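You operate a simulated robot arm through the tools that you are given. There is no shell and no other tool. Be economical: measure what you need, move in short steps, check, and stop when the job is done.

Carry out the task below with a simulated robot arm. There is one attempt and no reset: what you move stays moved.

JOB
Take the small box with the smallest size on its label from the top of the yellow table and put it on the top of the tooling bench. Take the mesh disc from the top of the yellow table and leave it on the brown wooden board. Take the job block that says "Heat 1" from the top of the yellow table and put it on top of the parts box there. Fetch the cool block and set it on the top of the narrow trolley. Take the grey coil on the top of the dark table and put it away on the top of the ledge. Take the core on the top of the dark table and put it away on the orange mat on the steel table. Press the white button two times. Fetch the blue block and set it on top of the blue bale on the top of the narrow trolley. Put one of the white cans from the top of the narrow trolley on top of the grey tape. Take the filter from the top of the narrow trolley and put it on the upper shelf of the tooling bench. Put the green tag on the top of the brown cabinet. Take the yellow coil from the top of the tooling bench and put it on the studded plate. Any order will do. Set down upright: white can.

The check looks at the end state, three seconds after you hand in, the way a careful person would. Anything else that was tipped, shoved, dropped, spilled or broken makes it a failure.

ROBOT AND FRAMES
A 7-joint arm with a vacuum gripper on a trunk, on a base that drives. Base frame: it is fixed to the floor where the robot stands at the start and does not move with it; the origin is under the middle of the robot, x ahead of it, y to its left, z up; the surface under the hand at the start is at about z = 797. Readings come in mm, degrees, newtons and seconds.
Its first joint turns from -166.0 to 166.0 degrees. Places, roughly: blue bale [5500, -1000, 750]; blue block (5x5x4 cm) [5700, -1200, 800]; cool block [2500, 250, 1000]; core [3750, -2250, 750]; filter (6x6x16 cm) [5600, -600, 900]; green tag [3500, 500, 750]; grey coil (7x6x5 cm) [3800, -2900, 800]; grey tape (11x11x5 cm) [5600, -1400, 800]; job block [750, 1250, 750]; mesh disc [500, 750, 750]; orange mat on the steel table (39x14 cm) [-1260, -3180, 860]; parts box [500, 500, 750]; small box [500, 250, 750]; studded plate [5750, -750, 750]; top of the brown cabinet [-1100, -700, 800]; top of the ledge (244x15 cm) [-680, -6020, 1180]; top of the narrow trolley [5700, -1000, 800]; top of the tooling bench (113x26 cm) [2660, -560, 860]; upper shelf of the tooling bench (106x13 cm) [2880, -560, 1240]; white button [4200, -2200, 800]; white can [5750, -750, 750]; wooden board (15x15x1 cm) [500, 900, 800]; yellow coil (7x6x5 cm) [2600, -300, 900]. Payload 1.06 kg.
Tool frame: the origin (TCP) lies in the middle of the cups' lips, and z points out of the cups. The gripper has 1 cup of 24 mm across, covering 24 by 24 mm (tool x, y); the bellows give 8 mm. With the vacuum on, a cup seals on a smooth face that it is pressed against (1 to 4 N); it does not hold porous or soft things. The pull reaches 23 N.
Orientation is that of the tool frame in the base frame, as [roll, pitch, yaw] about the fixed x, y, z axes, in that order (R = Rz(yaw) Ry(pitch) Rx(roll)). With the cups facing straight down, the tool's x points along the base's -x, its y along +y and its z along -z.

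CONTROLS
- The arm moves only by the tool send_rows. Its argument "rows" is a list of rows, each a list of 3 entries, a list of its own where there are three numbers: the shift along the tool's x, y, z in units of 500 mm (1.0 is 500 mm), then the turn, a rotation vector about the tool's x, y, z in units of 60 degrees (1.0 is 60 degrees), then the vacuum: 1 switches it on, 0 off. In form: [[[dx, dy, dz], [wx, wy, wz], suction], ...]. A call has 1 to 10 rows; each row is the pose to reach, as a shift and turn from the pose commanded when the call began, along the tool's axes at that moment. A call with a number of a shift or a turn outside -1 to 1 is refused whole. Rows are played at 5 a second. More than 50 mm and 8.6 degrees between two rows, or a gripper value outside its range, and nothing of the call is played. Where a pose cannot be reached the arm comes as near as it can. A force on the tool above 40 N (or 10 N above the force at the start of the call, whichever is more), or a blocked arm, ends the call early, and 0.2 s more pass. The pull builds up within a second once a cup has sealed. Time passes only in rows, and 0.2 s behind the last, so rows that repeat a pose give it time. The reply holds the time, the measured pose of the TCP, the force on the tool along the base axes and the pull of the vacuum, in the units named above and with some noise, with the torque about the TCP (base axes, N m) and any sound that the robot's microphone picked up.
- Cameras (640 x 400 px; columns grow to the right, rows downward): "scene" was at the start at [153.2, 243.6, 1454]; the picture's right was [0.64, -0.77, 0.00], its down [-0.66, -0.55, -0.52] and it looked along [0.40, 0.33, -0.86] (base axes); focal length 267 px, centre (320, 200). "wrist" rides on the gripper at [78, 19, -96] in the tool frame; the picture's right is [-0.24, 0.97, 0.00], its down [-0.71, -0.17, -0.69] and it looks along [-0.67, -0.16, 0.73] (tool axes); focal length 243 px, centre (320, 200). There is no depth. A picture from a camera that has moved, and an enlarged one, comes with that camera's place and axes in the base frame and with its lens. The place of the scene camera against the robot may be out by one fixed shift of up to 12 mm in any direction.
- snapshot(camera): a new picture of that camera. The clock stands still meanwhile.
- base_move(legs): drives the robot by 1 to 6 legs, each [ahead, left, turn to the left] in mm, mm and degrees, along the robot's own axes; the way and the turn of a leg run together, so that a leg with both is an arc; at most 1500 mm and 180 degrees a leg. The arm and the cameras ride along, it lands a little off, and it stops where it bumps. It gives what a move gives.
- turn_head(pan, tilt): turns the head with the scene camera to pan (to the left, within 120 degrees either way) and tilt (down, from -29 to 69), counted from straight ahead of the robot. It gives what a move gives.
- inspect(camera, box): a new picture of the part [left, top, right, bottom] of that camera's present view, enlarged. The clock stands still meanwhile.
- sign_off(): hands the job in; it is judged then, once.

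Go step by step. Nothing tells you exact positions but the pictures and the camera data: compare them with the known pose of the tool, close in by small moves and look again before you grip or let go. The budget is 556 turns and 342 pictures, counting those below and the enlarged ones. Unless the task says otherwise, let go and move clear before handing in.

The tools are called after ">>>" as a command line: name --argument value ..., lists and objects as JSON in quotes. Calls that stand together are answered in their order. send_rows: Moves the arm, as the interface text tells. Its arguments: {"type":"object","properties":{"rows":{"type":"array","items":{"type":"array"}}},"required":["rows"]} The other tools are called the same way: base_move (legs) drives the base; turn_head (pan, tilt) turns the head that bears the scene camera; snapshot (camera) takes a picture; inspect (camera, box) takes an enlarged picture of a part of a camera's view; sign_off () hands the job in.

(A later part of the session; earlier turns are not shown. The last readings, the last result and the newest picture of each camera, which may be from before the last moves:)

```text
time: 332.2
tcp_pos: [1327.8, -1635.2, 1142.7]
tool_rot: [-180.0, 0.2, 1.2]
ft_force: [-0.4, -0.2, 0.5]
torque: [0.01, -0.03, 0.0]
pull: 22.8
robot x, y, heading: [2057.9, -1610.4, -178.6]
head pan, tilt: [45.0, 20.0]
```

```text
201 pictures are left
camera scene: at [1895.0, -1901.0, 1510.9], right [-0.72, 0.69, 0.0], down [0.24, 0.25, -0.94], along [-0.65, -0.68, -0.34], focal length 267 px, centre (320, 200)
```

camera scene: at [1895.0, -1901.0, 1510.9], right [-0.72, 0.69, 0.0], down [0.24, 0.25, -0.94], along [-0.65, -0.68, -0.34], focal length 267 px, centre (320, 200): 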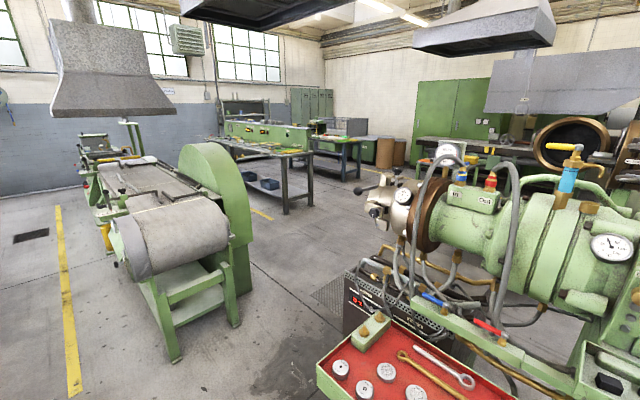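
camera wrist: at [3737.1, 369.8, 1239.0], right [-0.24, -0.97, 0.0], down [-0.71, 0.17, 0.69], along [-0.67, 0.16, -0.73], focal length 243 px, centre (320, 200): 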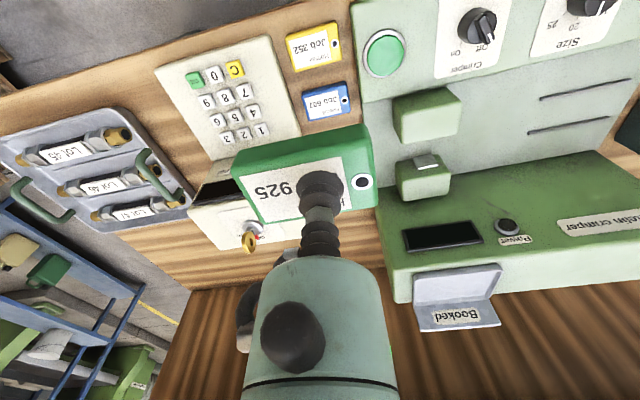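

There's a cross-aisle between the roller machine and the pump machine. Sliding over to its mouth and looking again.

>>> base_move --legs '[[0, 1250, -1.3]]'

>>> turn_head --pan 10 --tilt 35

>>> snapshot --camera "scene"

```text
time: 338.5
tcp_pos: [1335.6, -2857.5, 1143.4]
tool_rot: [180.0, 0.2, -0.5]
ft_force: [0.1, -0.6, 1.1]
torque: [-0.02, 0.01, 0.0]
pull: 22.9
robot x, y, heading: [2057.9, -2854.6, 179.5]
head pan, tilt: [45.0, 20.0]
```

```text
time: 339.5
tcp_pos: [1334.8, -2858.1, 1143.0]
tool_rot: [179.9, 0.3, -0.5]
ft_force: [0.2, -0.3, -0.5]
torque: [0.01, 0.01, 0.03]
pull: 23.4
robot x, y, heading: [2061.7, -2855.4, 179.4]
head pan, tilt: [10.0, 35.0]
```

```text
200 pictures are left
camera scene: at [1873.2, -3089.8, 1487.1], right [-0.16, 0.99, 0.0], down [0.57, 0.09, -0.82], along [-0.81, -0.14, -0.57], focal length 267 px, centre (320, 200)
```

scene: 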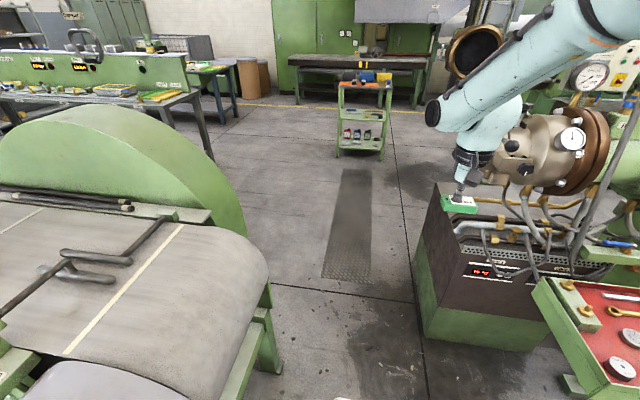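

The gap between the dark box (y ≥ −2640) and the roller (y ≤ −3356) is wide enough. Driving through along y ≈ −3010.

>>> base_move --legs '[[0, 155, 0.5], [1300, 0, 0], [800, 0, 0]]'

>>> turn_head --pan -60 --tilt 25

>>> snapshot --camera "scene"

>>> turn_head --pan 20 --tilt 30

>>> snapshot --camera "scene"

```text
time: 350.9
tcp_pos: [-784.3, -3029.9, 1142.8]
tool_rot: [180.0, 0.2, 0.7]
ft_force: [-0.4, -0.4, -0.2]
torque: [0.02, -0.05, 0.01]
pull: 23.0
robot x, y, heading: [-57.4, -3015.3, -179.3]
head pan, tilt: [10.0, 35.0]
```

```text
time: 352.4
tcp_pos: [-783.1, -3028.6, 1142.7]
tool_rot: [180.0, 0.2, 0.7]
ft_force: [0.5, 0.0, -0.6]
torque: [0.01, 0.02, 0.0]
pull: 23.2
robot x, y, heading: [-54.2, -3012.6, -179.5]
head pan, tilt: [-60.0, 25.0]
```

```text
199 pictures are left
camera scene: at [-200.9, -3154.2, 1502.8], right [0.86, 0.51, 0.0], down [0.22, -0.36, -0.91], along [-0.46, 0.78, -0.42], focal length 267 px, centre (320, 200)
```

scene: 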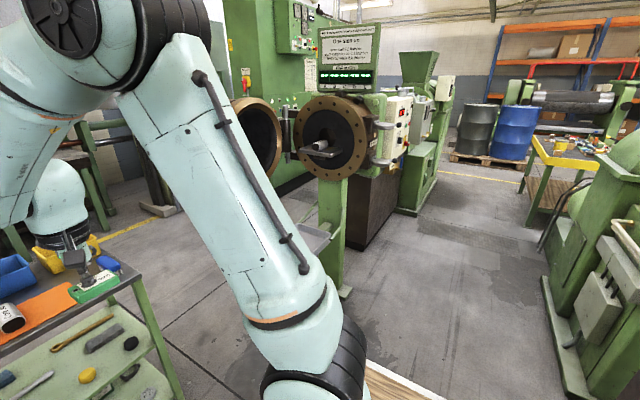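

```text
time: 353.9
tcp_pos: [-783.2, -3029.0, 1142.7]
tool_rot: [179.9, 0.2, 0.7]
ft_force: [0.2, 0.2, -0.1]
torque: [0.0, 0.0, 0.0]
pull: 23.0
robot x, y, heading: [-59.6, -3014.9, -179.4]
head pan, tilt: [20.0, 30.0]
```

```text
198 pictures are left
camera scene: at [-238.5, -3265.3, 1494.9], right [-0.35, 0.94, 0.0], down [0.47, 0.18, -0.87], along [-0.81, -0.3, -0.5], focal length 267 px, centre (320, 200)
```

scene: 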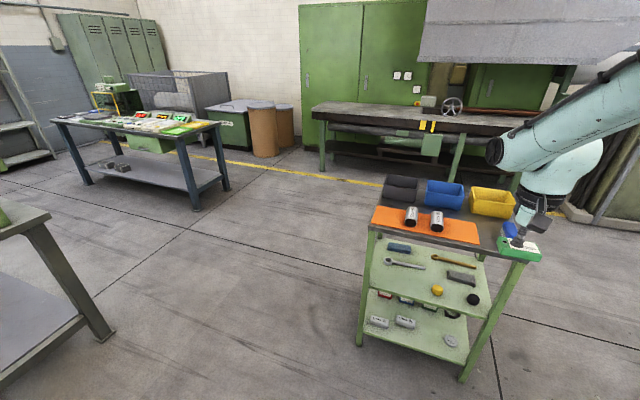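

The steel table with orange mat is right here. The brown cabinet stands north in the aisle; I'll pull the hand in and slide up the aisle facing −x.

>>> send_rows --rows '[[[0.06, 0, -0.02], [0, 0, 0], 1], [[0.13, 0, -0.04], [0, 0, 0], 1], [[0.2, 0, -0.06], [0, 0, 0], 1], [[0.24, 0, -0.08], [0, 0, 0], 1]]'

>>> base_move --legs '[[-60, 0, -0.6], [0, -1100, 0]]'

>>> turn_head --pan -45 --tilt 30

>>> snapshot --camera "scene"

```text
time: 354.9
tcp_pos: [-663.5, -3026.4, 1182.5]
tool_rot: [180.0, 0.2, 0.7]
ft_force: [-0.5, 0.7, -0.4]
torque: [0.01, -0.03, 0.02]
pull: 23.2
robot x, y, heading: [-55.2, -3015.1, -179.3]
head pan, tilt: [20.0, 30.0]
```

```text
time: 361.1
tcp_pos: [-608.1, -1919.0, 1181.7]
tool_rot: [180.0, 0.1, 0.3]
ft_force: [0.4, 0.0, -0.3]
torque: [-0.01, -0.05, -0.01]
pull: 23.2
robot x, y, heading: [-3.6, -1910.3, -179.7]
head pan, tilt: [20.0, 30.0]
```

```text
time: 362.4
tcp_pos: [-607.4, -1919.4, 1181.9]
tool_rot: [180.0, 0.3, 0.3]
ft_force: [0.4, 0.9, -0.4]
torque: [0.02, -0.01, 0.02]
pull: 23.0
robot x, y, heading: [-3.4, -1904.0, -179.9]
head pan, tilt: [-45.0, 30.0]
```

```text
197 pictures are left
camera scene: at [-164.1, -2066.2, 1494.9], right [0.7, 0.71, 0.0], down [0.36, -0.35, -0.87], along [-0.62, 0.61, -0.5], focal length 267 px, centre (320, 200)
```

scene: 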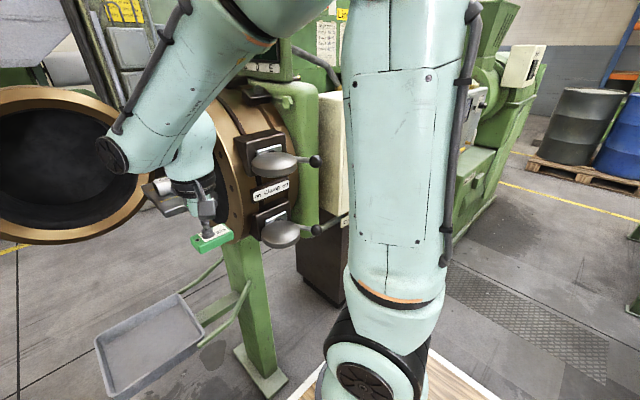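

The flange machine is close to the hand; I'll turn to face along the aisle (+y) and drive up it, then look at the cabinet from the side.

>>> base_move --legs '[[0, 0, -90], [900, 0, 0]]'

>>> turn_head --pan 70 --tilt 30

>>> snapshot --camera "scene"

>>> turn_head --pan 110 --tilt 45

>>> snapshot --camera "scene"

```text
time: 364.3
tcp_pos: [-567.7, -1691.4, 1180.9]
tool_rot: [179.6, 0.5, -21.1]
ft_force: [-3.4, -12.7, 0.5]
torque: [0.99, -0.33, 0.51]
pull: 22.9
robot x, y, heading: [-3.9, -1911.7, 157.0]
head pan, tilt: [-45.0, 30.0]
stopped in leg 1: the force on the tool passed its limit at 109 N (the readings are from after the stop); the commanded pose is now the measured one
```

```text
time: 366.3
tcp_pos: [-567.5, -1690.8, 1181.3]
tool_rot: [179.7, 0.5, -21.2]
ft_force: [-10.4, -24.6, 0.4]
torque: [1.96, -0.78, 1.04]
pull: 22.9
robot x, y, heading: [-1.5, -1911.5, 156.9]
head pan, tilt: [70.0, 30.0]
```

```text
196 pictures are left
camera scene: at [-237.2, -2141.6, 1494.6], right [-0.73, 0.68, 0.0], down [0.34, 0.37, -0.87], along [-0.59, -0.63, -0.5], focal length 267 px, centre (320, 200)
```

scene: 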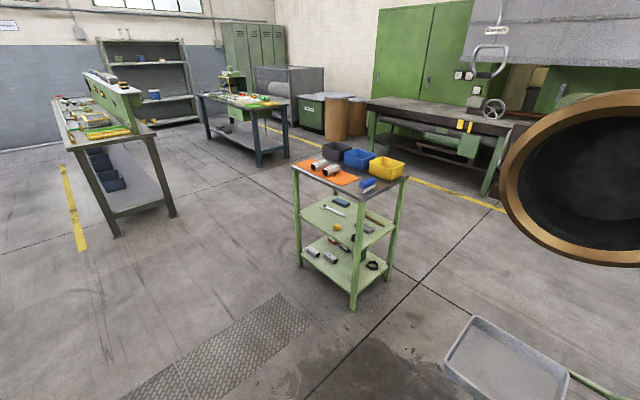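

```text
time: 367.3
tcp_pos: [-567.0, -1691.3, 1180.7]
tool_rot: [179.8, 0.6, -21.3]
ft_force: [-10.0, -25.8, -0.4]
torque: [1.99, -0.78, 1.1]
pull: 22.5
robot x, y, heading: [-2.2, -1910.0, 156.8]
head pan, tilt: [110.0, 45.0]
```

```text
195 pictures are left
camera scene: at [-179.8, -2156.7, 1472.0], right [-1.0, 0.05, 0.0], down [0.04, 0.71, -0.71], along [-0.04, -0.71, -0.71], focal length 267 px, centre (320, 200)
```

scene: 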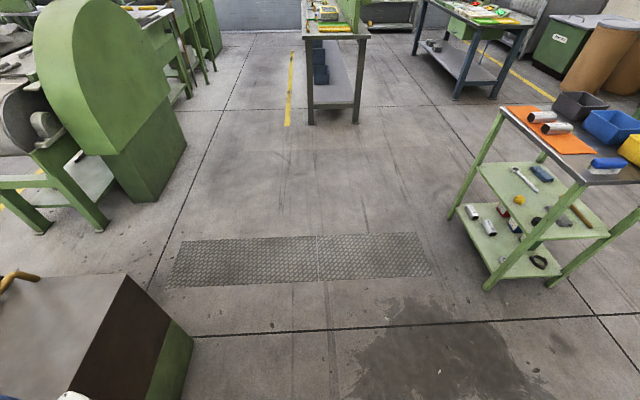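

The hand met something on the flange machine. Backing off the way I came at once.

>>> base_move --legs '[[0, 0, 23]]'

>>> turn_head --pan -30 --tilt 30

>>> snapshot --camera "scene"

>>> snapshot --camera "wrist"

```text
time: 368.9
tcp_pos: [-607.1, -1931.0, 1181.0]
tool_rot: [179.6, 0.5, 1.8]
ft_force: [0.0, -0.7, -0.7]
torque: [0.01, -0.01, -0.04]
pull: 22.4
robot x, y, heading: [-0.8, -1910.9, -179.7]
head pan, tilt: [110.0, 45.0]
```

```text
time: 371.2
tcp_pos: [-608.4, -1930.5, 1181.6]
tool_rot: [179.6, 0.6, 1.8]
ft_force: [0.5, 0.2, -0.1]
torque: [0.02, -0.01, -0.02]
pull: 22.6
robot x, y, heading: [-2.7, -1909.2, -179.8]
head pan, tilt: [-30.0, 30.0]
```

```text
194 pictures are left
camera scene: at [-178.5, -2085.4, 1494.9], right [0.5, 0.87, 0.0], down [0.43, -0.25, -0.87], along [-0.75, 0.43, -0.5], focal length 267 px, centre (320, 200)
```

scene: 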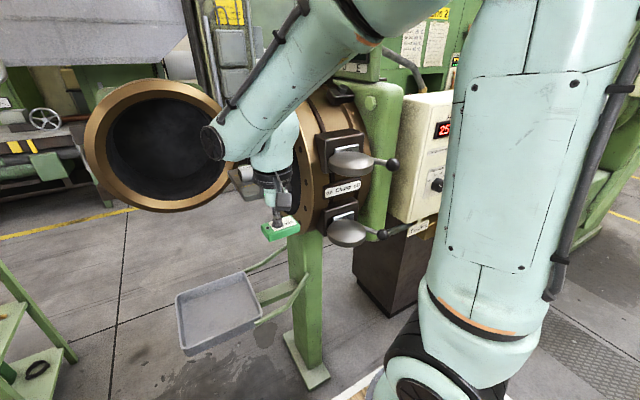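

```text
193 pictures are left
camera wrist: at [-528.3, -1945.1, 1277.1], right [-0.2, -0.98, 0.01], down [-0.71, 0.15, 0.69], along [-0.68, 0.13, -0.72], focal length 243 px, centre (320, 200)
```

wrist: 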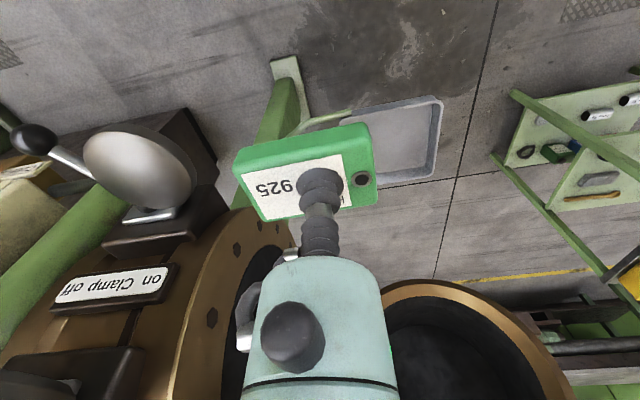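

The machine sticks out further than I thought (clamp levers at x ≈ −560). I'll slide well back, turn there, and then drive up the aisle's middle.

>>> base_move --legs '[[0, 700, 0], [0, 0, -90]]'

>>> turn_head --pan 15 --tilt 30

>>> snapshot --camera "scene"

```text
time: 378.8
tcp_pos: [-34.2, -1995.8, 1181.3]
tool_rot: [179.6, 0.5, -86.6]
ft_force: [-0.3, 1.0, 0.0]
torque: [-0.01, -0.02, 0.0]
pull: 23.0
robot x, y, heading: [2.9, -2601.9, 91.6]
head pan, tilt: [-30.0, 30.0]
```

```text
time: 379.9
tcp_pos: [-33.8, -1996.1, 1181.5]
tool_rot: [179.6, 0.5, -86.6]
ft_force: [0.4, -0.5, -1.2]
torque: [-0.02, 0.04, 0.0]
pull: 23.0
robot x, y, heading: [2.5, -2602.7, 91.5]
head pan, tilt: [15.0, 30.0]
```

```text
192 pictures are left
camera scene: at [-236.2, -2430.4, 1494.9], right [0.96, 0.29, 0.0], down [0.14, -0.48, -0.87], along [-0.25, 0.83, -0.5], focal length 267 px, centre (320, 200)
```

scene: 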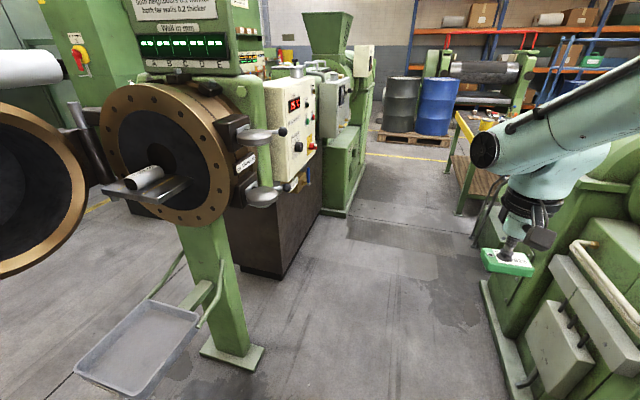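

>>> inspect --camera "scene" --box '[220, 20, 420, 290]'

```text
1.48 times, centred on (320, 155) of scene
camera zoom: at [-236.2, -2430.4, 1494.9], right [0.96, 0.29, 0.0], down [0.14, -0.48, -0.87], along [-0.25, 0.83, -0.5], focal length 396 px, centre (320, 267)
```

zoom: 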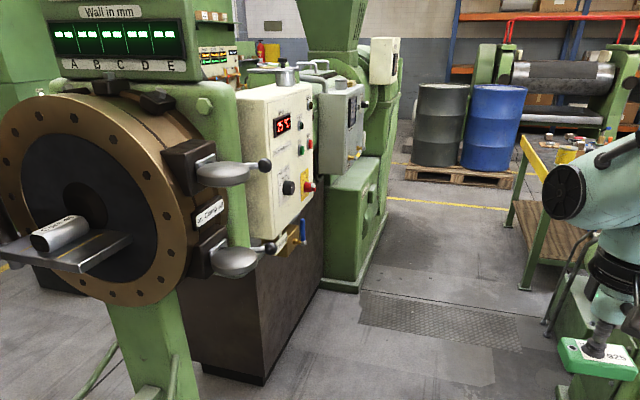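

>>> base_move --legs '[[1000, -40, -1.5], [700, 0, 0]]'

>>> turn_head --pan 80 --tilt 30

>>> snapshot --camera "scene"

```text
time: 388.5
tcp_pos: [9.1, -299.6, 1181.3]
tool_rot: [179.5, 0.4, -88.3]
ft_force: [-0.3, -0.4, -1.1]
torque: [-0.01, -0.01, -0.02]
pull: 22.9
robot x, y, heading: [25.2, -907.5, 89.8]
head pan, tilt: [15.0, 30.0]
```

```text
time: 389.8
tcp_pos: [9.0, -299.2, 1180.9]
tool_rot: [179.6, 0.5, -88.3]
ft_force: [0.0, -0.1, -0.7]
torque: [-0.01, 0.0, -0.02]
pull: 22.7
robot x, y, heading: [29.3, -905.6, 90.0]
head pan, tilt: [80.0, 30.0]
```

```text
190 pictures are left
camera scene: at [-270.9, -800.5, 1494.9], right [0.17, 0.98, 0.0], down [0.49, -0.09, -0.87], along [-0.85, 0.15, -0.5], focal length 267 px, centre (320, 200)
```

scene: 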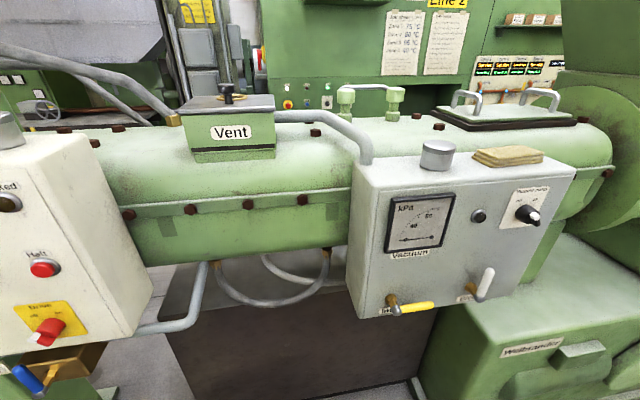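

>>> inspect --camera "scene" --box '[140, 200, 440, 400]'

>>> turn_head --pan 80 --tilt 60

>>> snapshot --camera "scene"

```text
2.00 times, centred on (290, 300) of scene
camera zoom: at [-270.9, -800.5, 1494.9], right [0.17, 0.98, 0.0], down [0.49, -0.09, -0.87], along [-0.85, 0.15, -0.5], focal length 535 px, centre (380, 0)
```

zoom: 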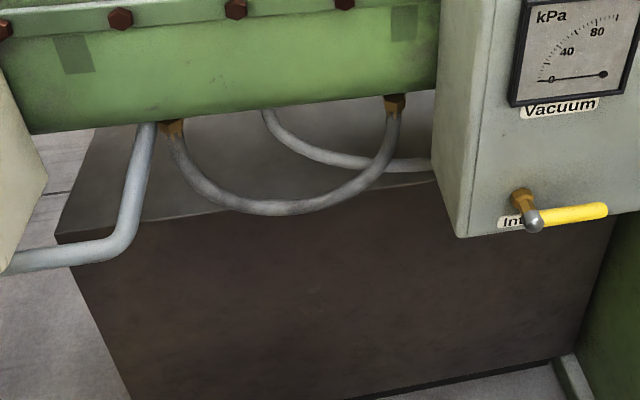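

```text
time: 390.8
tcp_pos: [9.1, -300.1, 1180.6]
tool_rot: [179.6, 0.5, -88.4]
ft_force: [0.1, 0.1, -0.2]
torque: [0.01, 0.0, 0.03]
pull: 22.5
robot x, y, heading: [27.4, -905.4, 90.1]
head pan, tilt: [80.0, 60.0]
```

```text
188 pictures are left
camera scene: at [-247.6, -804.7, 1452.8], right [0.17, 0.98, 0.0], down [0.85, -0.15, -0.5], along [-0.49, 0.09, -0.87], focal length 267 px, centre (320, 200)
```

scene: 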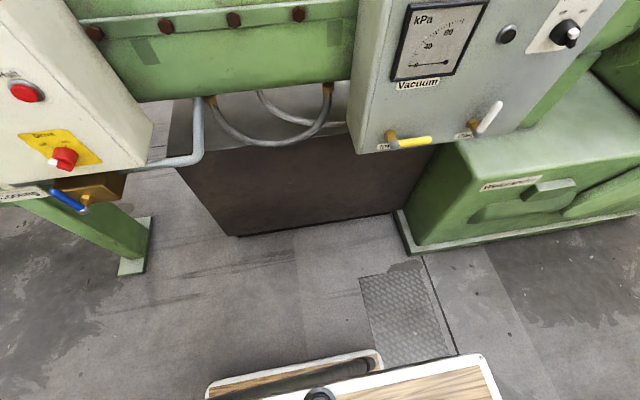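

The brown cabinet sits beneath the green barrel, with only a strip of its top open in front, between the white box and the vacuum box. I'll turn to face it so I can study it with the wrist camera.

>>> base_move --legs '[[40, -50, 0], [0, 0, 90]]'

>>> snapshot --camera "wrist"

>>> turn_head --pan 0 --tilt 40

>>> snapshot --camera "scene"

```text
time: 393.7
tcp_pos: [-331.8, -406.8, 1181.4]
tool_rot: [179.5, 0.5, -52.6]
ft_force: [0.7, -0.5, -0.4]
torque: [0.0, 0.01, 0.01]
pull: 23.1
robot x, y, heading: [38.6, -889.7, 125.7]
head pan, tilt: [80.0, 60.0]
stopped in leg 2: the robot was blocked; the commanded pose is now the measured one
```

```text
187 pictures are left
camera wrist: at [-298.4, -480.8, 1277.1], right [-0.91, -0.4, 0.01], down [-0.29, 0.66, 0.69], along [-0.28, 0.63, -0.72], focal length 243 px, centre (320, 200)
```

wrist: 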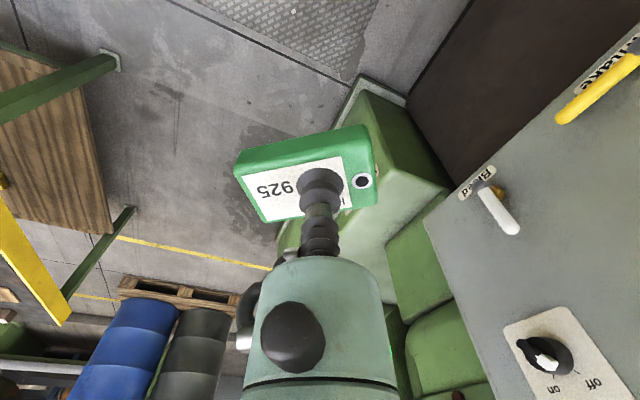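

```text
time: 395.2
tcp_pos: [-332.0, -406.9, 1182.1]
tool_rot: [179.6, 0.5, -52.7]
ft_force: [-0.2, 0.1, 0.1]
torque: [0.01, -0.01, 0.0]
pull: 23.0
robot x, y, heading: [36.3, -886.7, 125.9]
head pan, tilt: [0.0, 40.0]
```

```text
186 pictures are left
camera scene: at [-241.4, -871.4, 1479.5], right [0.81, 0.58, 0.0], down [0.38, -0.52, -0.77], along [-0.45, 0.62, -0.64], focal length 267 px, centre (320, 200)
```

scene: 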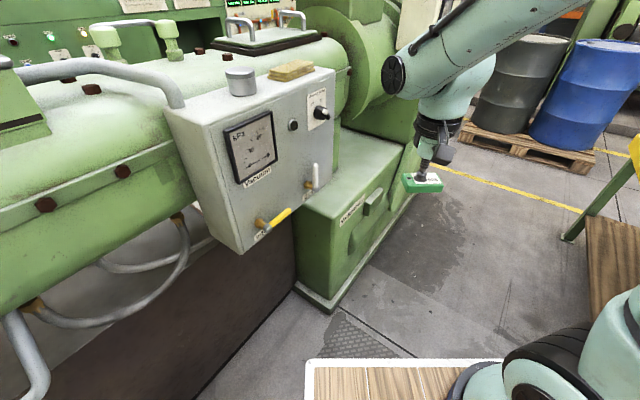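

>>> base_move --legs '[[130, 0, 0], [0, 0, 54]]'

>>> snapshot --camera "wrist"

>>> snapshot --camera "scene"

```text
time: 398.1
tcp_pos: [-601.4, -573.9, 1179.3]
tool_rot: [179.9, -0.3, -20.7]
ft_force: [19.4, -5.2, 8.7]
torque: [0.43, 2.02, 0.23]
pull: 23.3
robot x, y, heading: [-42.2, -783.8, 158.4]
head pan, tilt: [0.0, 40.0]
stopped in leg 2: the robot was blocked; the commanded pose is now the measured one
```

```text
185 pictures are left
camera wrist: at [-535.6, -618.6, 1276.6], right [-0.56, -0.83, 0.0], down [-0.61, 0.41, 0.68], along [-0.56, 0.38, -0.73], focal length 243 px, centre (320, 200)
```

wrist: 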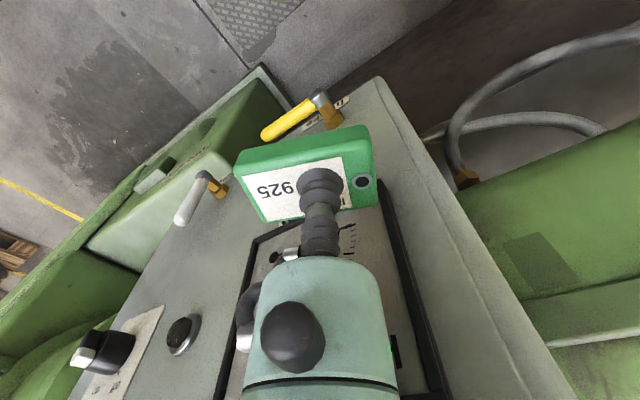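

```text
184 pictures are left
camera scene: at [-286.0, -921.4, 1479.7], right [0.37, 0.93, 0.0], down [0.6, -0.24, -0.77], along [-0.71, 0.28, -0.64], focal length 267 px, centre (320, 200)
```

scene: 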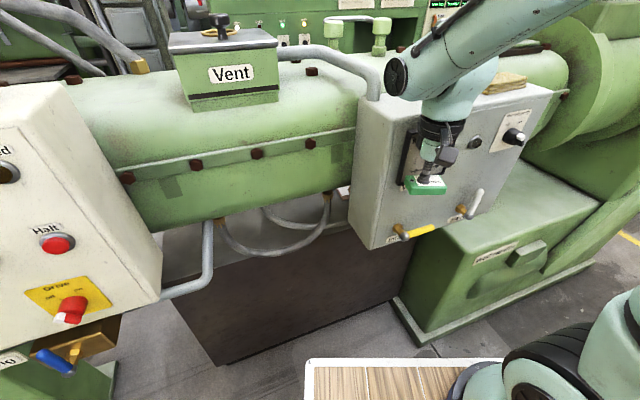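

The hand is against the vacuum box front. Pulling it straight back before turning further.

>>> send_rows --rows '[[[0.06, 0, 0], [0, 0, 0], 1], [[0.14, 0, 0], [0, 0, 0], 1], [[0.22, 0, 0], [0, 0, 0], 1], [[0.3, 0, 0], [0, 0, 0], 1]]'

>>> base_move --legs '[[0, 0, 21.5]]'

>>> snapshot --camera "wrist"

>>> snapshot --camera "scene"

```text
time: 399.1
tcp_pos: [-463.1, -625.4, 1178.2]
tool_rot: [179.9, -0.4, -20.7]
ft_force: [0.7, 0.6, -0.1]
torque: [-0.03, -0.03, -0.02]
pull: 22.9
robot x, y, heading: [-37.0, -785.0, 158.2]
head pan, tilt: [0.0, 40.0]
```

```text
time: 400.6
tcp_pos: [-491.2, -794.7, 1179.1]
tool_rot: [179.8, -0.4, 1.1]
ft_force: [1.2, -0.2, -0.6]
torque: [0.02, -0.02, 0.04]
pull: 23.1
robot x, y, heading: [-40.0, -784.0, -180.2]
head pan, tilt: [0.0, 40.0]
```

```text
183 pictures are left
camera wrist: at [-412.9, -811.0, 1275.7], right [-0.22, -0.98, 0.0], down [-0.72, 0.16, 0.68], along [-0.66, 0.15, -0.73], focal length 243 px, centre (320, 200)
```

wrist: 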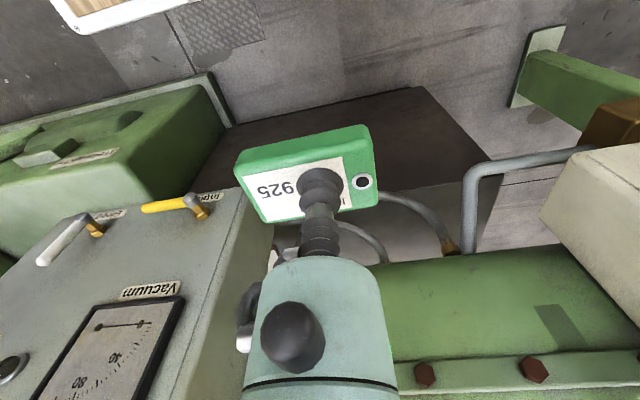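

```text
182 pictures are left
camera scene: at [-222.8, -1004.2, 1479.5], right [0.0, 1.0, 0.0], down [0.64, 0.0, -0.77], along [-0.77, 0.0, -0.64], focal length 267 px, centre (320, 200)
```

scene: 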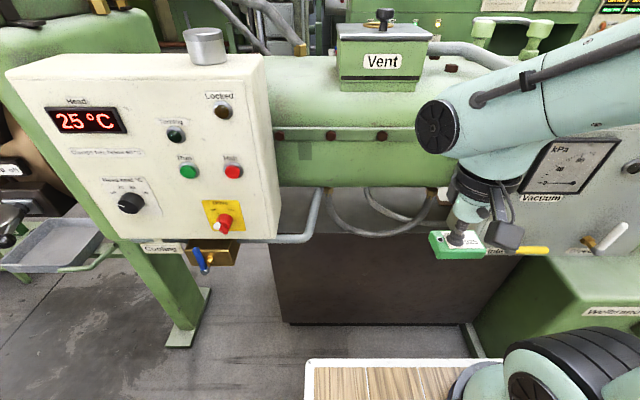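

Facing the cabinet now. The barrel (bottom about z 900) covers it, so I'll need a tilted tool. First shift the hand aside to see the open part of the cabinet top.

>>> send_rows --rows '[[[0.02, 0.08, 0], [0, 0, 0], 1], [[0.04, 0.17, 0], [0, 0, 0], 1], [[0.06, 0.26, 0], [0, 0, 0], 1], [[0.08, 0.35, 0], [0, 0, 0], 1], [[0.1, 0.44, 0], [0, 0, 0], 1], [[0.1, 0.52, 0], [0, 0, 0], 1]]'

>>> snapshot --camera "scene"

>>> inspect --camera "scene" --box '[260, 150, 560, 340]'

>>> snapshot --camera "wrist"

```text
time: 402.0
tcp_pos: [-436.5, -1054.0, 1179.7]
tool_rot: [179.9, -0.4, 1.2]
ft_force: [0.4, 0.1, 0.1]
torque: [-0.02, 0.01, 0.01]
pull: 23.2
robot x, y, heading: [-41.3, -787.1, -180.1]
head pan, tilt: [0.0, 40.0]
```

```text
181 pictures are left
camera scene: at [-222.5, -1003.7, 1479.6], right [0.0, 1.0, 0.0], down [0.64, 0.0, -0.77], along [-0.77, 0.0, -0.64], focal length 267 px, centre (320, 200)
```

scene: 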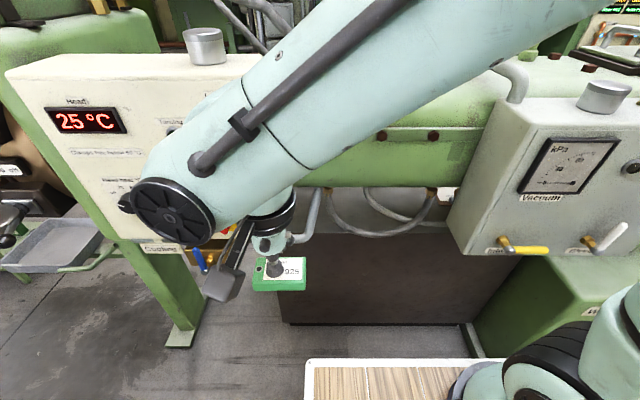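

```text
2.11 times, centred on (410, 245) of scene
camera zoom: at [-222.5, -1003.7, 1479.6], right [0.0, 1.0, 0.0], down [0.64, 0.0, -0.77], along [-0.77, 0.0, -0.64], focal length 563 px, centre (130, 105)
```

zoom: 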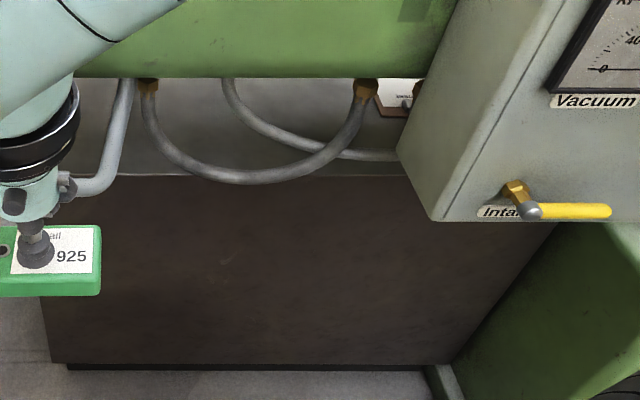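

```text
179 pictures are left
camera wrist: at [-359.3, -1071.5, 1276.0], right [-0.22, -0.98, 0.0], down [-0.72, 0.16, 0.68], along [-0.66, 0.15, -0.73], focal length 243 px, centre (320, 200)
```

wrist: 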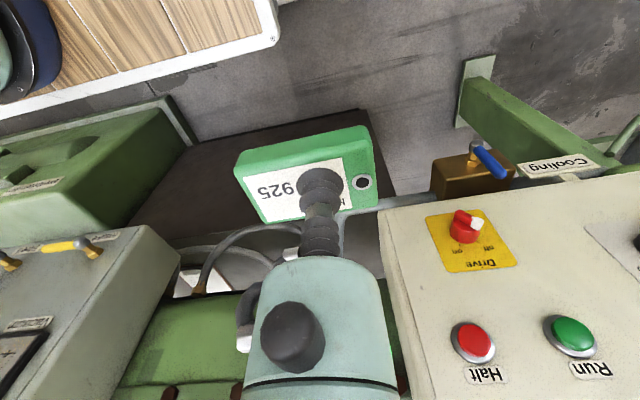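

>>> inspect --camera "scene" --box '[410, 175, 480, 225]'

>>> inspect --camera "wrist" --box '[150, 210, 300, 310]'

```text
8.00 times, centred on (445, 200) of scene
camera zoom: at [-222.5, -1003.7, 1479.6], right [0.0, 1.0, 0.0], down [0.64, 0.0, -0.77], along [-0.77, 0.0, -0.64], focal length 2139 px, centre (-680, 200)
```

zoom: 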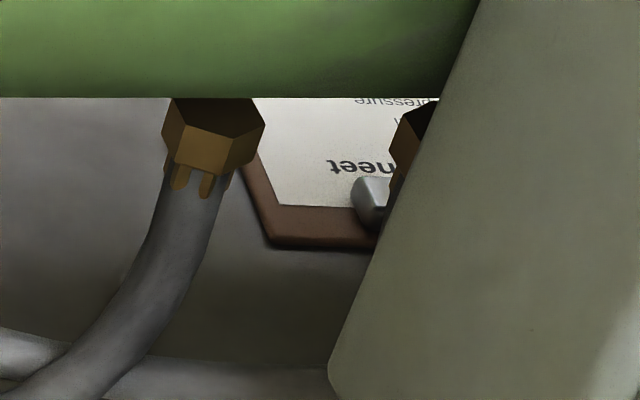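

```text
4.00 times, centred on (225, 260) of wrist
camera zoom: at [-359.3, -1071.5, 1276.0], right [-0.22, -0.98, 0.0], down [-0.72, 0.16, 0.68], along [-0.66, 0.15, -0.73], focal length 970 px, centre (700, -40)
```

zoom: 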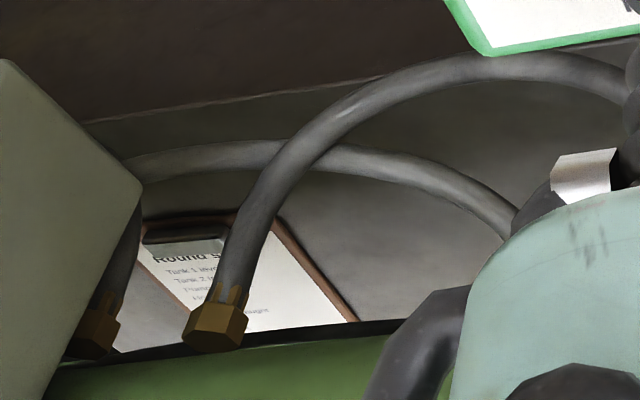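

A clipboard lies on the cabinet top facing the far (west) side, so that side is the working side. I'll drive around the machine's south end to reach it.

>>> base_move --legs '[[0, 0, 90], [1000, 0, 0], [850, 0, 0], [0, 0, -90]]'

>>> turn_head --pan -15 --tilt 30

>>> snapshot --camera "scene"

```text
time: 419.0
tcp_pos: [-411.7, -2920.8, 1180.1]
tool_rot: [179.8, -0.5, 2.3]
ft_force: [0.9, -0.1, 0.0]
torque: [0.02, 0.03, 0.0]
pull: 23.0
robot x, y, heading: [-16.3, -2643.2, -178.4]
head pan, tilt: [0.0, 40.0]
```

```text
time: 419.8
tcp_pos: [-411.0, -2921.3, 1178.4]
tool_rot: [179.9, -0.4, 2.3]
ft_force: [0.0, 1.1, -0.7]
torque: [0.0, 0.0, 0.0]
pull: 23.2
robot x, y, heading: [-19.2, -2640.7, -178.6]
head pan, tilt: [-15.0, 30.0]
```

```text
176 pictures are left
camera scene: at [-200.4, -2843.0, 1494.8], right [0.24, 0.97, 0.0], down [0.49, -0.12, -0.87], along [-0.84, 0.2, -0.5], focal length 267 px, centre (320, 200)
```

scene: 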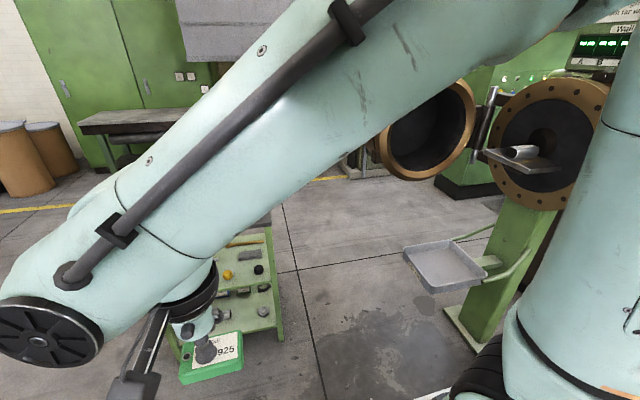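

The passage between the cart (y ≈ −2843) and the open door (y ≈ −2322) is about 500 mm wide. I'll centre the hand ahead of the robot and thread through along y ≈ −2580.

>>> send_rows --rows '[[[-0.05, -0.072, 0], [0, 0, 0], 1], [[-0.1, -0.144, 0], [0, 0, 0], 1], [[-0.15, -0.216, 0], [0, 0, 0], 1], [[-0.2, -0.288, 0], [0, 0, 0], 1], [[-0.25, -0.36, 0], [0, 0, 0], 1], [[-0.3, -0.432, 0], [0, 0, 0], 1], [[-0.35, -0.504, 0], [0, 0, 0], 1], [[-0.395, -0.57, 0], [0, 0, 0], 1]]'

>>> base_move --legs '[[0, -55, -1.4], [700, 0, 0]]'

>>> turn_head --pan 0 --tilt 35

>>> snapshot --camera "scene"

```text
time: 421.6
tcp_pos: [-620.6, -2644.1, 1174.7]
tool_rot: [179.9, -0.2, 2.3]
ft_force: [0.1, -0.2, -0.2]
torque: [-0.01, 0.01, 0.02]
pull: 23.3
robot x, y, heading: [-16.0, -2641.0, -178.4]
head pan, tilt: [-15.0, 30.0]
```

```text
time: 425.9
tcp_pos: [-1320.5, -2581.7, 1176.2]
tool_rot: [179.9, -0.4, 1.3]
ft_force: [0.4, 0.0, -0.4]
torque: [-0.01, -0.01, 0.02]
pull: 22.6
robot x, y, heading: [-715.9, -2588.0, -179.6]
head pan, tilt: [-15.0, 30.0]
```

```text
time: 426.7
tcp_pos: [-1319.2, -2580.2, 1175.1]
tool_rot: [180.0, -0.4, 1.3]
ft_force: [-0.9, -0.4, -1.0]
torque: [0.03, 0.03, -0.03]
pull: 22.7
robot x, y, heading: [-715.9, -2594.4, -179.7]
head pan, tilt: [0.0, 35.0]
```

```text
175 pictures are left
camera scene: at [-902.6, -2811.0, 1487.1], right [-0.01, 1.0, 0.0], down [0.57, 0.0, -0.82], along [-0.82, 0.0, -0.57], focal length 267 px, centre (320, 200)
```

scene: 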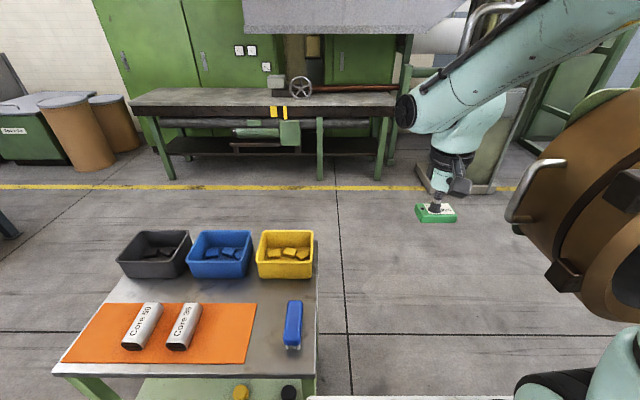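

>>> base_move --legs '[[1050, 0, 0], [0, 0, -90], [700, 0, 0]]'

>>> turn_head --pan -30 --tilt 30

>>> snapshot --camera "scene"

```text
time: 428.4
tcp_pos: [-1404.5, -2587.7, 1175.0]
tool_rot: [179.8, -0.4, 2.7]
ft_force: [0.9, -0.6, -0.7]
torque: [0.04, -0.02, 0.01]
pull: 23.3
robot x, y, heading: [-801.9, -2582.4, -178.0]
head pan, tilt: [0.0, 35.0]
stopped in leg 1: the robot was blocked; the commanded pose is now the measured one
```

```text
time: 429.3
tcp_pos: [-1404.2, -2589.1, 1176.1]
tool_rot: [180.0, -0.3, 2.7]
ft_force: [0.7, -0.5, 0.4]
torque: [0.01, 0.01, 0.0]
pull: 23.2
robot x, y, heading: [-801.6, -2580.2, -177.9]
head pan, tilt: [-30.0, 30.0]
```

```text
174 pictures are left
camera scene: at [-973.5, -2761.9, 1494.9], right [0.47, 0.88, 0.0], down [0.44, -0.24, -0.87], along [-0.76, 0.41, -0.5], focal length 267 px, centre (320, 200)
```

scene: 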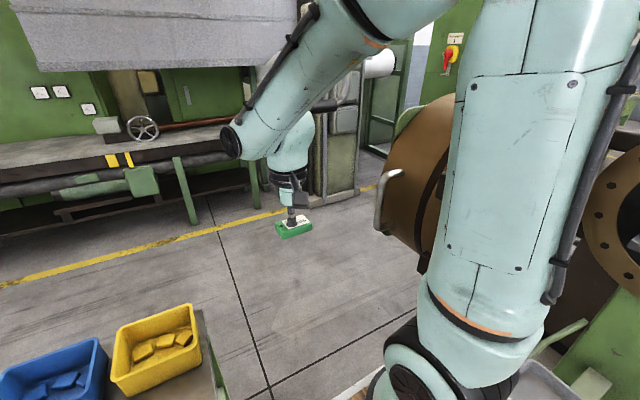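

The left front corner touched the cart. Backing up a little and checking the cart and the clearance.

>>> base_move --legs '[[-150, 0, -1.8]]'

>>> turn_head --pan 10 --tilt 50

>>> snapshot --camera "scene"

>>> turn_head --pan -30 --tilt 50

>>> snapshot --camera "scene"

```text
time: 430.7
tcp_pos: [-1251.8, -2565.6, 1175.9]
tool_rot: [179.9, -0.4, 0.7]
ft_force: [0.9, 0.2, 0.0]
torque: [0.0, -0.02, 0.02]
pull: 23.0
robot x, y, heading: [-648.8, -2576.8, 179.9]
head pan, tilt: [-30.0, 30.0]
```

```text
time: 431.8
tcp_pos: [-1251.0, -2564.9, 1175.4]
tool_rot: [179.9, -0.3, 0.7]
ft_force: [-0.7, -0.7, -0.4]
torque: [-0.02, 0.01, -0.01]
pull: 23.2
robot x, y, heading: [-647.0, -2577.7, 179.9]
head pan, tilt: [10.0, 50.0]
```

```text
173 pictures are left
camera scene: at [-824.5, -2812.0, 1465.4], right [-0.17, 0.99, 0.0], down [0.75, 0.13, -0.64], along [-0.63, -0.11, -0.77], focal length 267 px, centre (320, 200)
```

scene: 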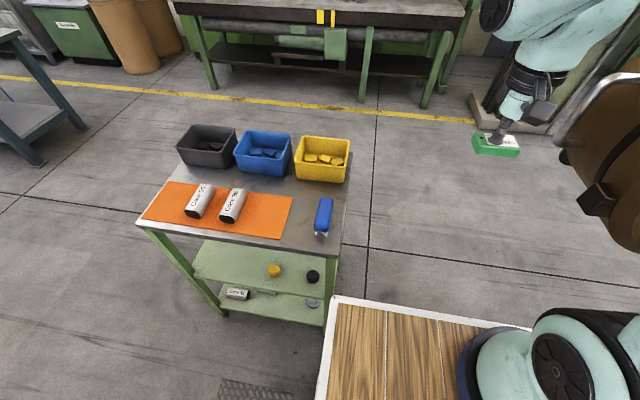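

```text
time: 432.8
tcp_pos: [-1250.9, -2565.3, 1176.4]
tool_rot: [179.8, -0.3, 0.7]
ft_force: [0.4, 0.5, -1.4]
torque: [-0.01, -0.02, 0.0]
pull: 22.2
robot x, y, heading: [-649.1, -2576.3, 179.9]
head pan, tilt: [-30.0, 50.0]
```

```text
172 pictures are left
camera scene: at [-815.2, -2760.2, 1465.4], right [0.5, 0.86, 0.0], down [0.66, -0.38, -0.64], along [-0.56, 0.32, -0.77], focal length 267 px, centre (320, 200)
```

scene: 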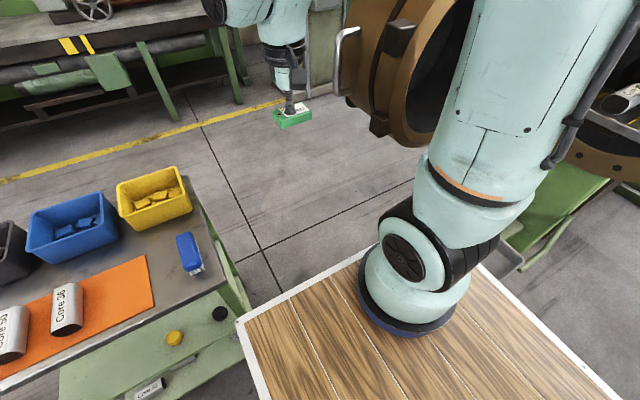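

The passage is too tight because of the door handle, so I'll go around the cart's south side, where the floor is wide open.

>>> base_move --legs '[[-400, 0, 0], [0, 1400, 0], [1500, 0, 0], [150, 0, 0]]'

>>> turn_head --pan -90 --tilt 25

>>> snapshot --camera "scene"

```text
time: 449.8
tcp_pos: [-2502.1, -3939.6, 1175.6]
tool_rot: [179.9, -0.3, 0.0]
ft_force: [0.0, 0.8, -0.5]
torque: [0.02, -0.01, -0.02]
pull: 23.5
robot x, y, heading: [-1903.5, -3964.1, 179.0]
head pan, tilt: [-30.0, 50.0]
```

```text
time: 451.1
tcp_pos: [-2501.9, -3939.0, 1176.2]
tool_rot: [179.9, -0.2, 0.1]
ft_force: [0.7, 0.9, -0.6]
torque: [-0.02, 0.0, -0.03]
pull: 22.9
robot x, y, heading: [-1901.0, -3959.2, 179.1]
head pan, tilt: [-90.0, 25.0]
```

```text
171 pictures are left
camera scene: at [-2001.3, -4087.8, 1502.8], right [1.0, -0.01, 0.0], down [-0.01, -0.42, -0.91], along [0.01, 0.91, -0.42], focal length 267 px, centre (320, 200)
```

scene: 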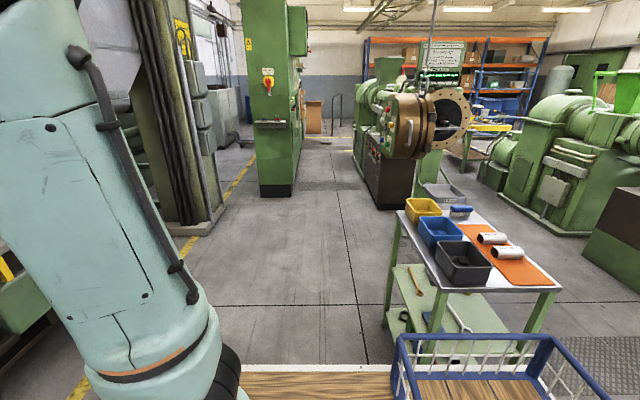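

I can see the west corridor between the green switch cabinet and the extruder. Turning to face +y and driving up.

>>> base_move --legs '[[0, 0, -89], [1300, 0, 0], [1200, 0, 0]]'

>>> turn_head --pan -45 --tilt 30

>>> snapshot --camera "scene"

```text
time: 467.1
tcp_pos: [-1955.5, -858.0, 1176.2]
tool_rot: [180.0, -0.2, -87.3]
ft_force: [0.5, -0.7, -0.1]
torque: [0.01, -0.03, 0.01]
pull: 23.0
robot x, y, heading: [-1948.9, -1461.8, 91.8]
head pan, tilt: [-90.0, 25.0]
```

```text
time: 468.2
tcp_pos: [-1956.6, -858.8, 1175.7]
tool_rot: [179.9, -0.2, -87.3]
ft_force: [0.1, -0.1, -0.3]
torque: [0.04, -0.01, 0.02]
pull: 22.7
robot x, y, heading: [-1953.5, -1461.1, 91.8]
head pan, tilt: [-45.0, 30.0]
```

```text
170 pictures are left
camera scene: at [-2099.6, -1311.7, 1494.9], right [0.73, -0.69, 0.0], down [-0.34, -0.36, -0.87], along [0.59, 0.63, -0.5], focal length 267 px, centre (320, 200)
```

scene: 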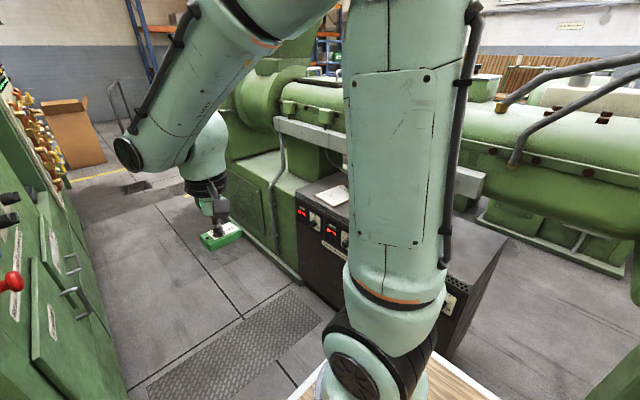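

Here the cabinet's working side is open, with the clipboard on top. I'll shift left, turn to face +x and come alongside, leaving room to the machine.

>>> base_move --legs '[[0, 130, -1.8], [0, 0, -90], [0, 480, 0]]'

>>> turn_head --pan 0 --tilt 35

>>> snapshot --camera "scene"

>>> snapshot --camera "wrist"

```text
time: 475.3
tcp_pos: [-1518.3, -976.1, 1159.3]
tool_rot: [-175.5, -0.1, -169.1]
ft_force: [0.1, -1.4, -0.4]
torque: [0.07, -0.05, 0.0]
pull: 22.9
robot x, y, heading: [-2104.6, -1106.2, 3.5]
head pan, tilt: [-45.0, 30.0]
stopped in leg 3: the robot was blocked; the commanded pose is now the measured one
```

```text
time: 476.4
tcp_pos: [-1521.9, -989.1, 1164.6]
tool_rot: [-176.4, 0.1, -171.1]
ft_force: [0.3, -0.6, -0.4]
torque: [-0.01, 0.0, 0.01]
pull: 22.3
robot x, y, heading: [-2108.8, -1101.1, 3.6]
head pan, tilt: [0.0, 35.0]
```

```text
169 pictures are left
camera scene: at [-1930.6, -942.2, 1501.5], right [0.06, -1.0, -0.04], down [-0.57, 0.0, -0.82], along [0.82, 0.07, -0.57], focal length 267 px, centre (320, 200)
```

scene: 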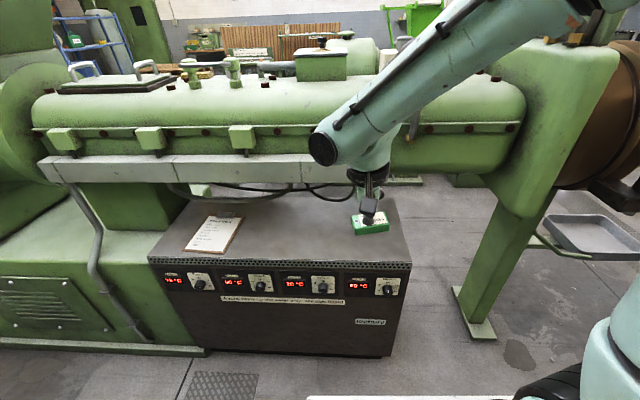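

```text
168 pictures are left
camera wrist: at [-1603.2, -976.6, 1258.9], right [0.08, 0.99, -0.06], down [0.72, -0.02, 0.7], along [0.69, -0.1, -0.72], focal length 243 px, centre (320, 200)
```

wrist: 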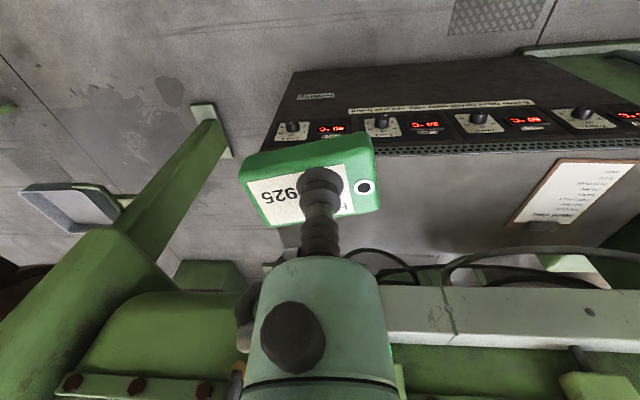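

Great view: the cabinet top is open in front on this side. The base seems slightly tilted from a bump on its left, so I'll ease right to settle it.

>>> base_move --legs '[[0, -120, -3]]'

>>> turn_head --pan 90 --tilt 50

>>> snapshot --camera "scene"

```text
time: 477.2
tcp_pos: [-1537.6, -930.5, 1146.7]
tool_rot: [-172.8, -0.1, -170.1]
ft_force: [-0.3, 0.1, -0.4]
torque: [0.01, -0.04, 0.0]
pull: 22.7
robot x, y, heading: [-2117.5, -1122.1, 4.6]
head pan, tilt: [0.0, 35.0]
stopped in leg 1: the robot was blocked; the commanded pose is now the measured one
```

```text
time: 478.8
tcp_pos: [-1538.0, -937.5, 1148.5]
tool_rot: [-173.3, 0.0, -170.3]
ft_force: [0.4, 0.0, -1.1]
torque: [0.03, 0.0, 0.0]
pull: 22.4
robot x, y, heading: [-2120.4, -1115.4, 4.3]
head pan, tilt: [90.0, 50.0]
```

```text
167 pictures are left
camera scene: at [-2037.2, -854.8, 1472.2], right [1.0, 0.08, 0.0], down [0.06, -0.75, -0.65], along [-0.05, 0.65, -0.76], focal length 267 px, centre (320, 200)
```

scene: 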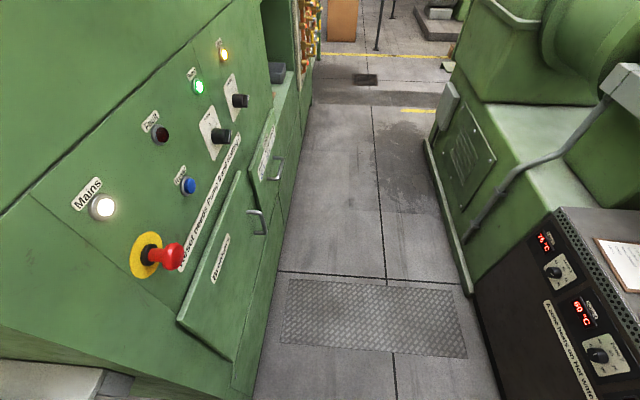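

The rear-left corner is against the switch cabinet. Pure slide to the right to free it.

>>> base_move --legs '[[0, -60, 0]]'

>>> turn_head --pan 118 --tilt 55

>>> snapshot --camera "scene"

```text
time: 479.8
tcp_pos: [-1528.1, -997.2, 1147.9]
tool_rot: [-173.3, 0.1, -170.9]
ft_force: [0.2, -1.3, -0.2]
torque: [0.04, 0.02, 0.0]
pull: 22.9
robot x, y, heading: [-2112.9, -1169.6, 3.9]
head pan, tilt: [90.0, 50.0]
```

```text
time: 480.7
tcp_pos: [-1528.1, -999.0, 1147.7]
tool_rot: [-173.2, 0.0, -170.8]
ft_force: [-0.1, -0.8, 0.1]
torque: [0.02, -0.02, 0.01]
pull: 23.0
robot x, y, heading: [-2112.0, -1171.2, 3.6]
head pan, tilt: [118.0, 55.0]
```

```text
166 pictures are left
camera scene: at [-2061.7, -904.3, 1458.9], right [0.85, 0.53, 0.0], down [0.43, -0.7, -0.57], along [-0.3, 0.49, -0.82], focal length 267 px, centre (320, 200)
```

scene: 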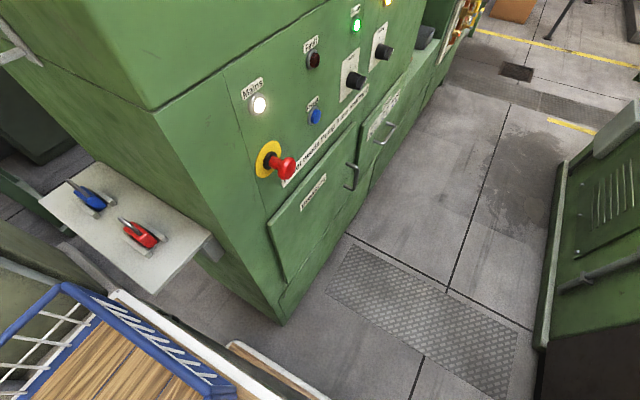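

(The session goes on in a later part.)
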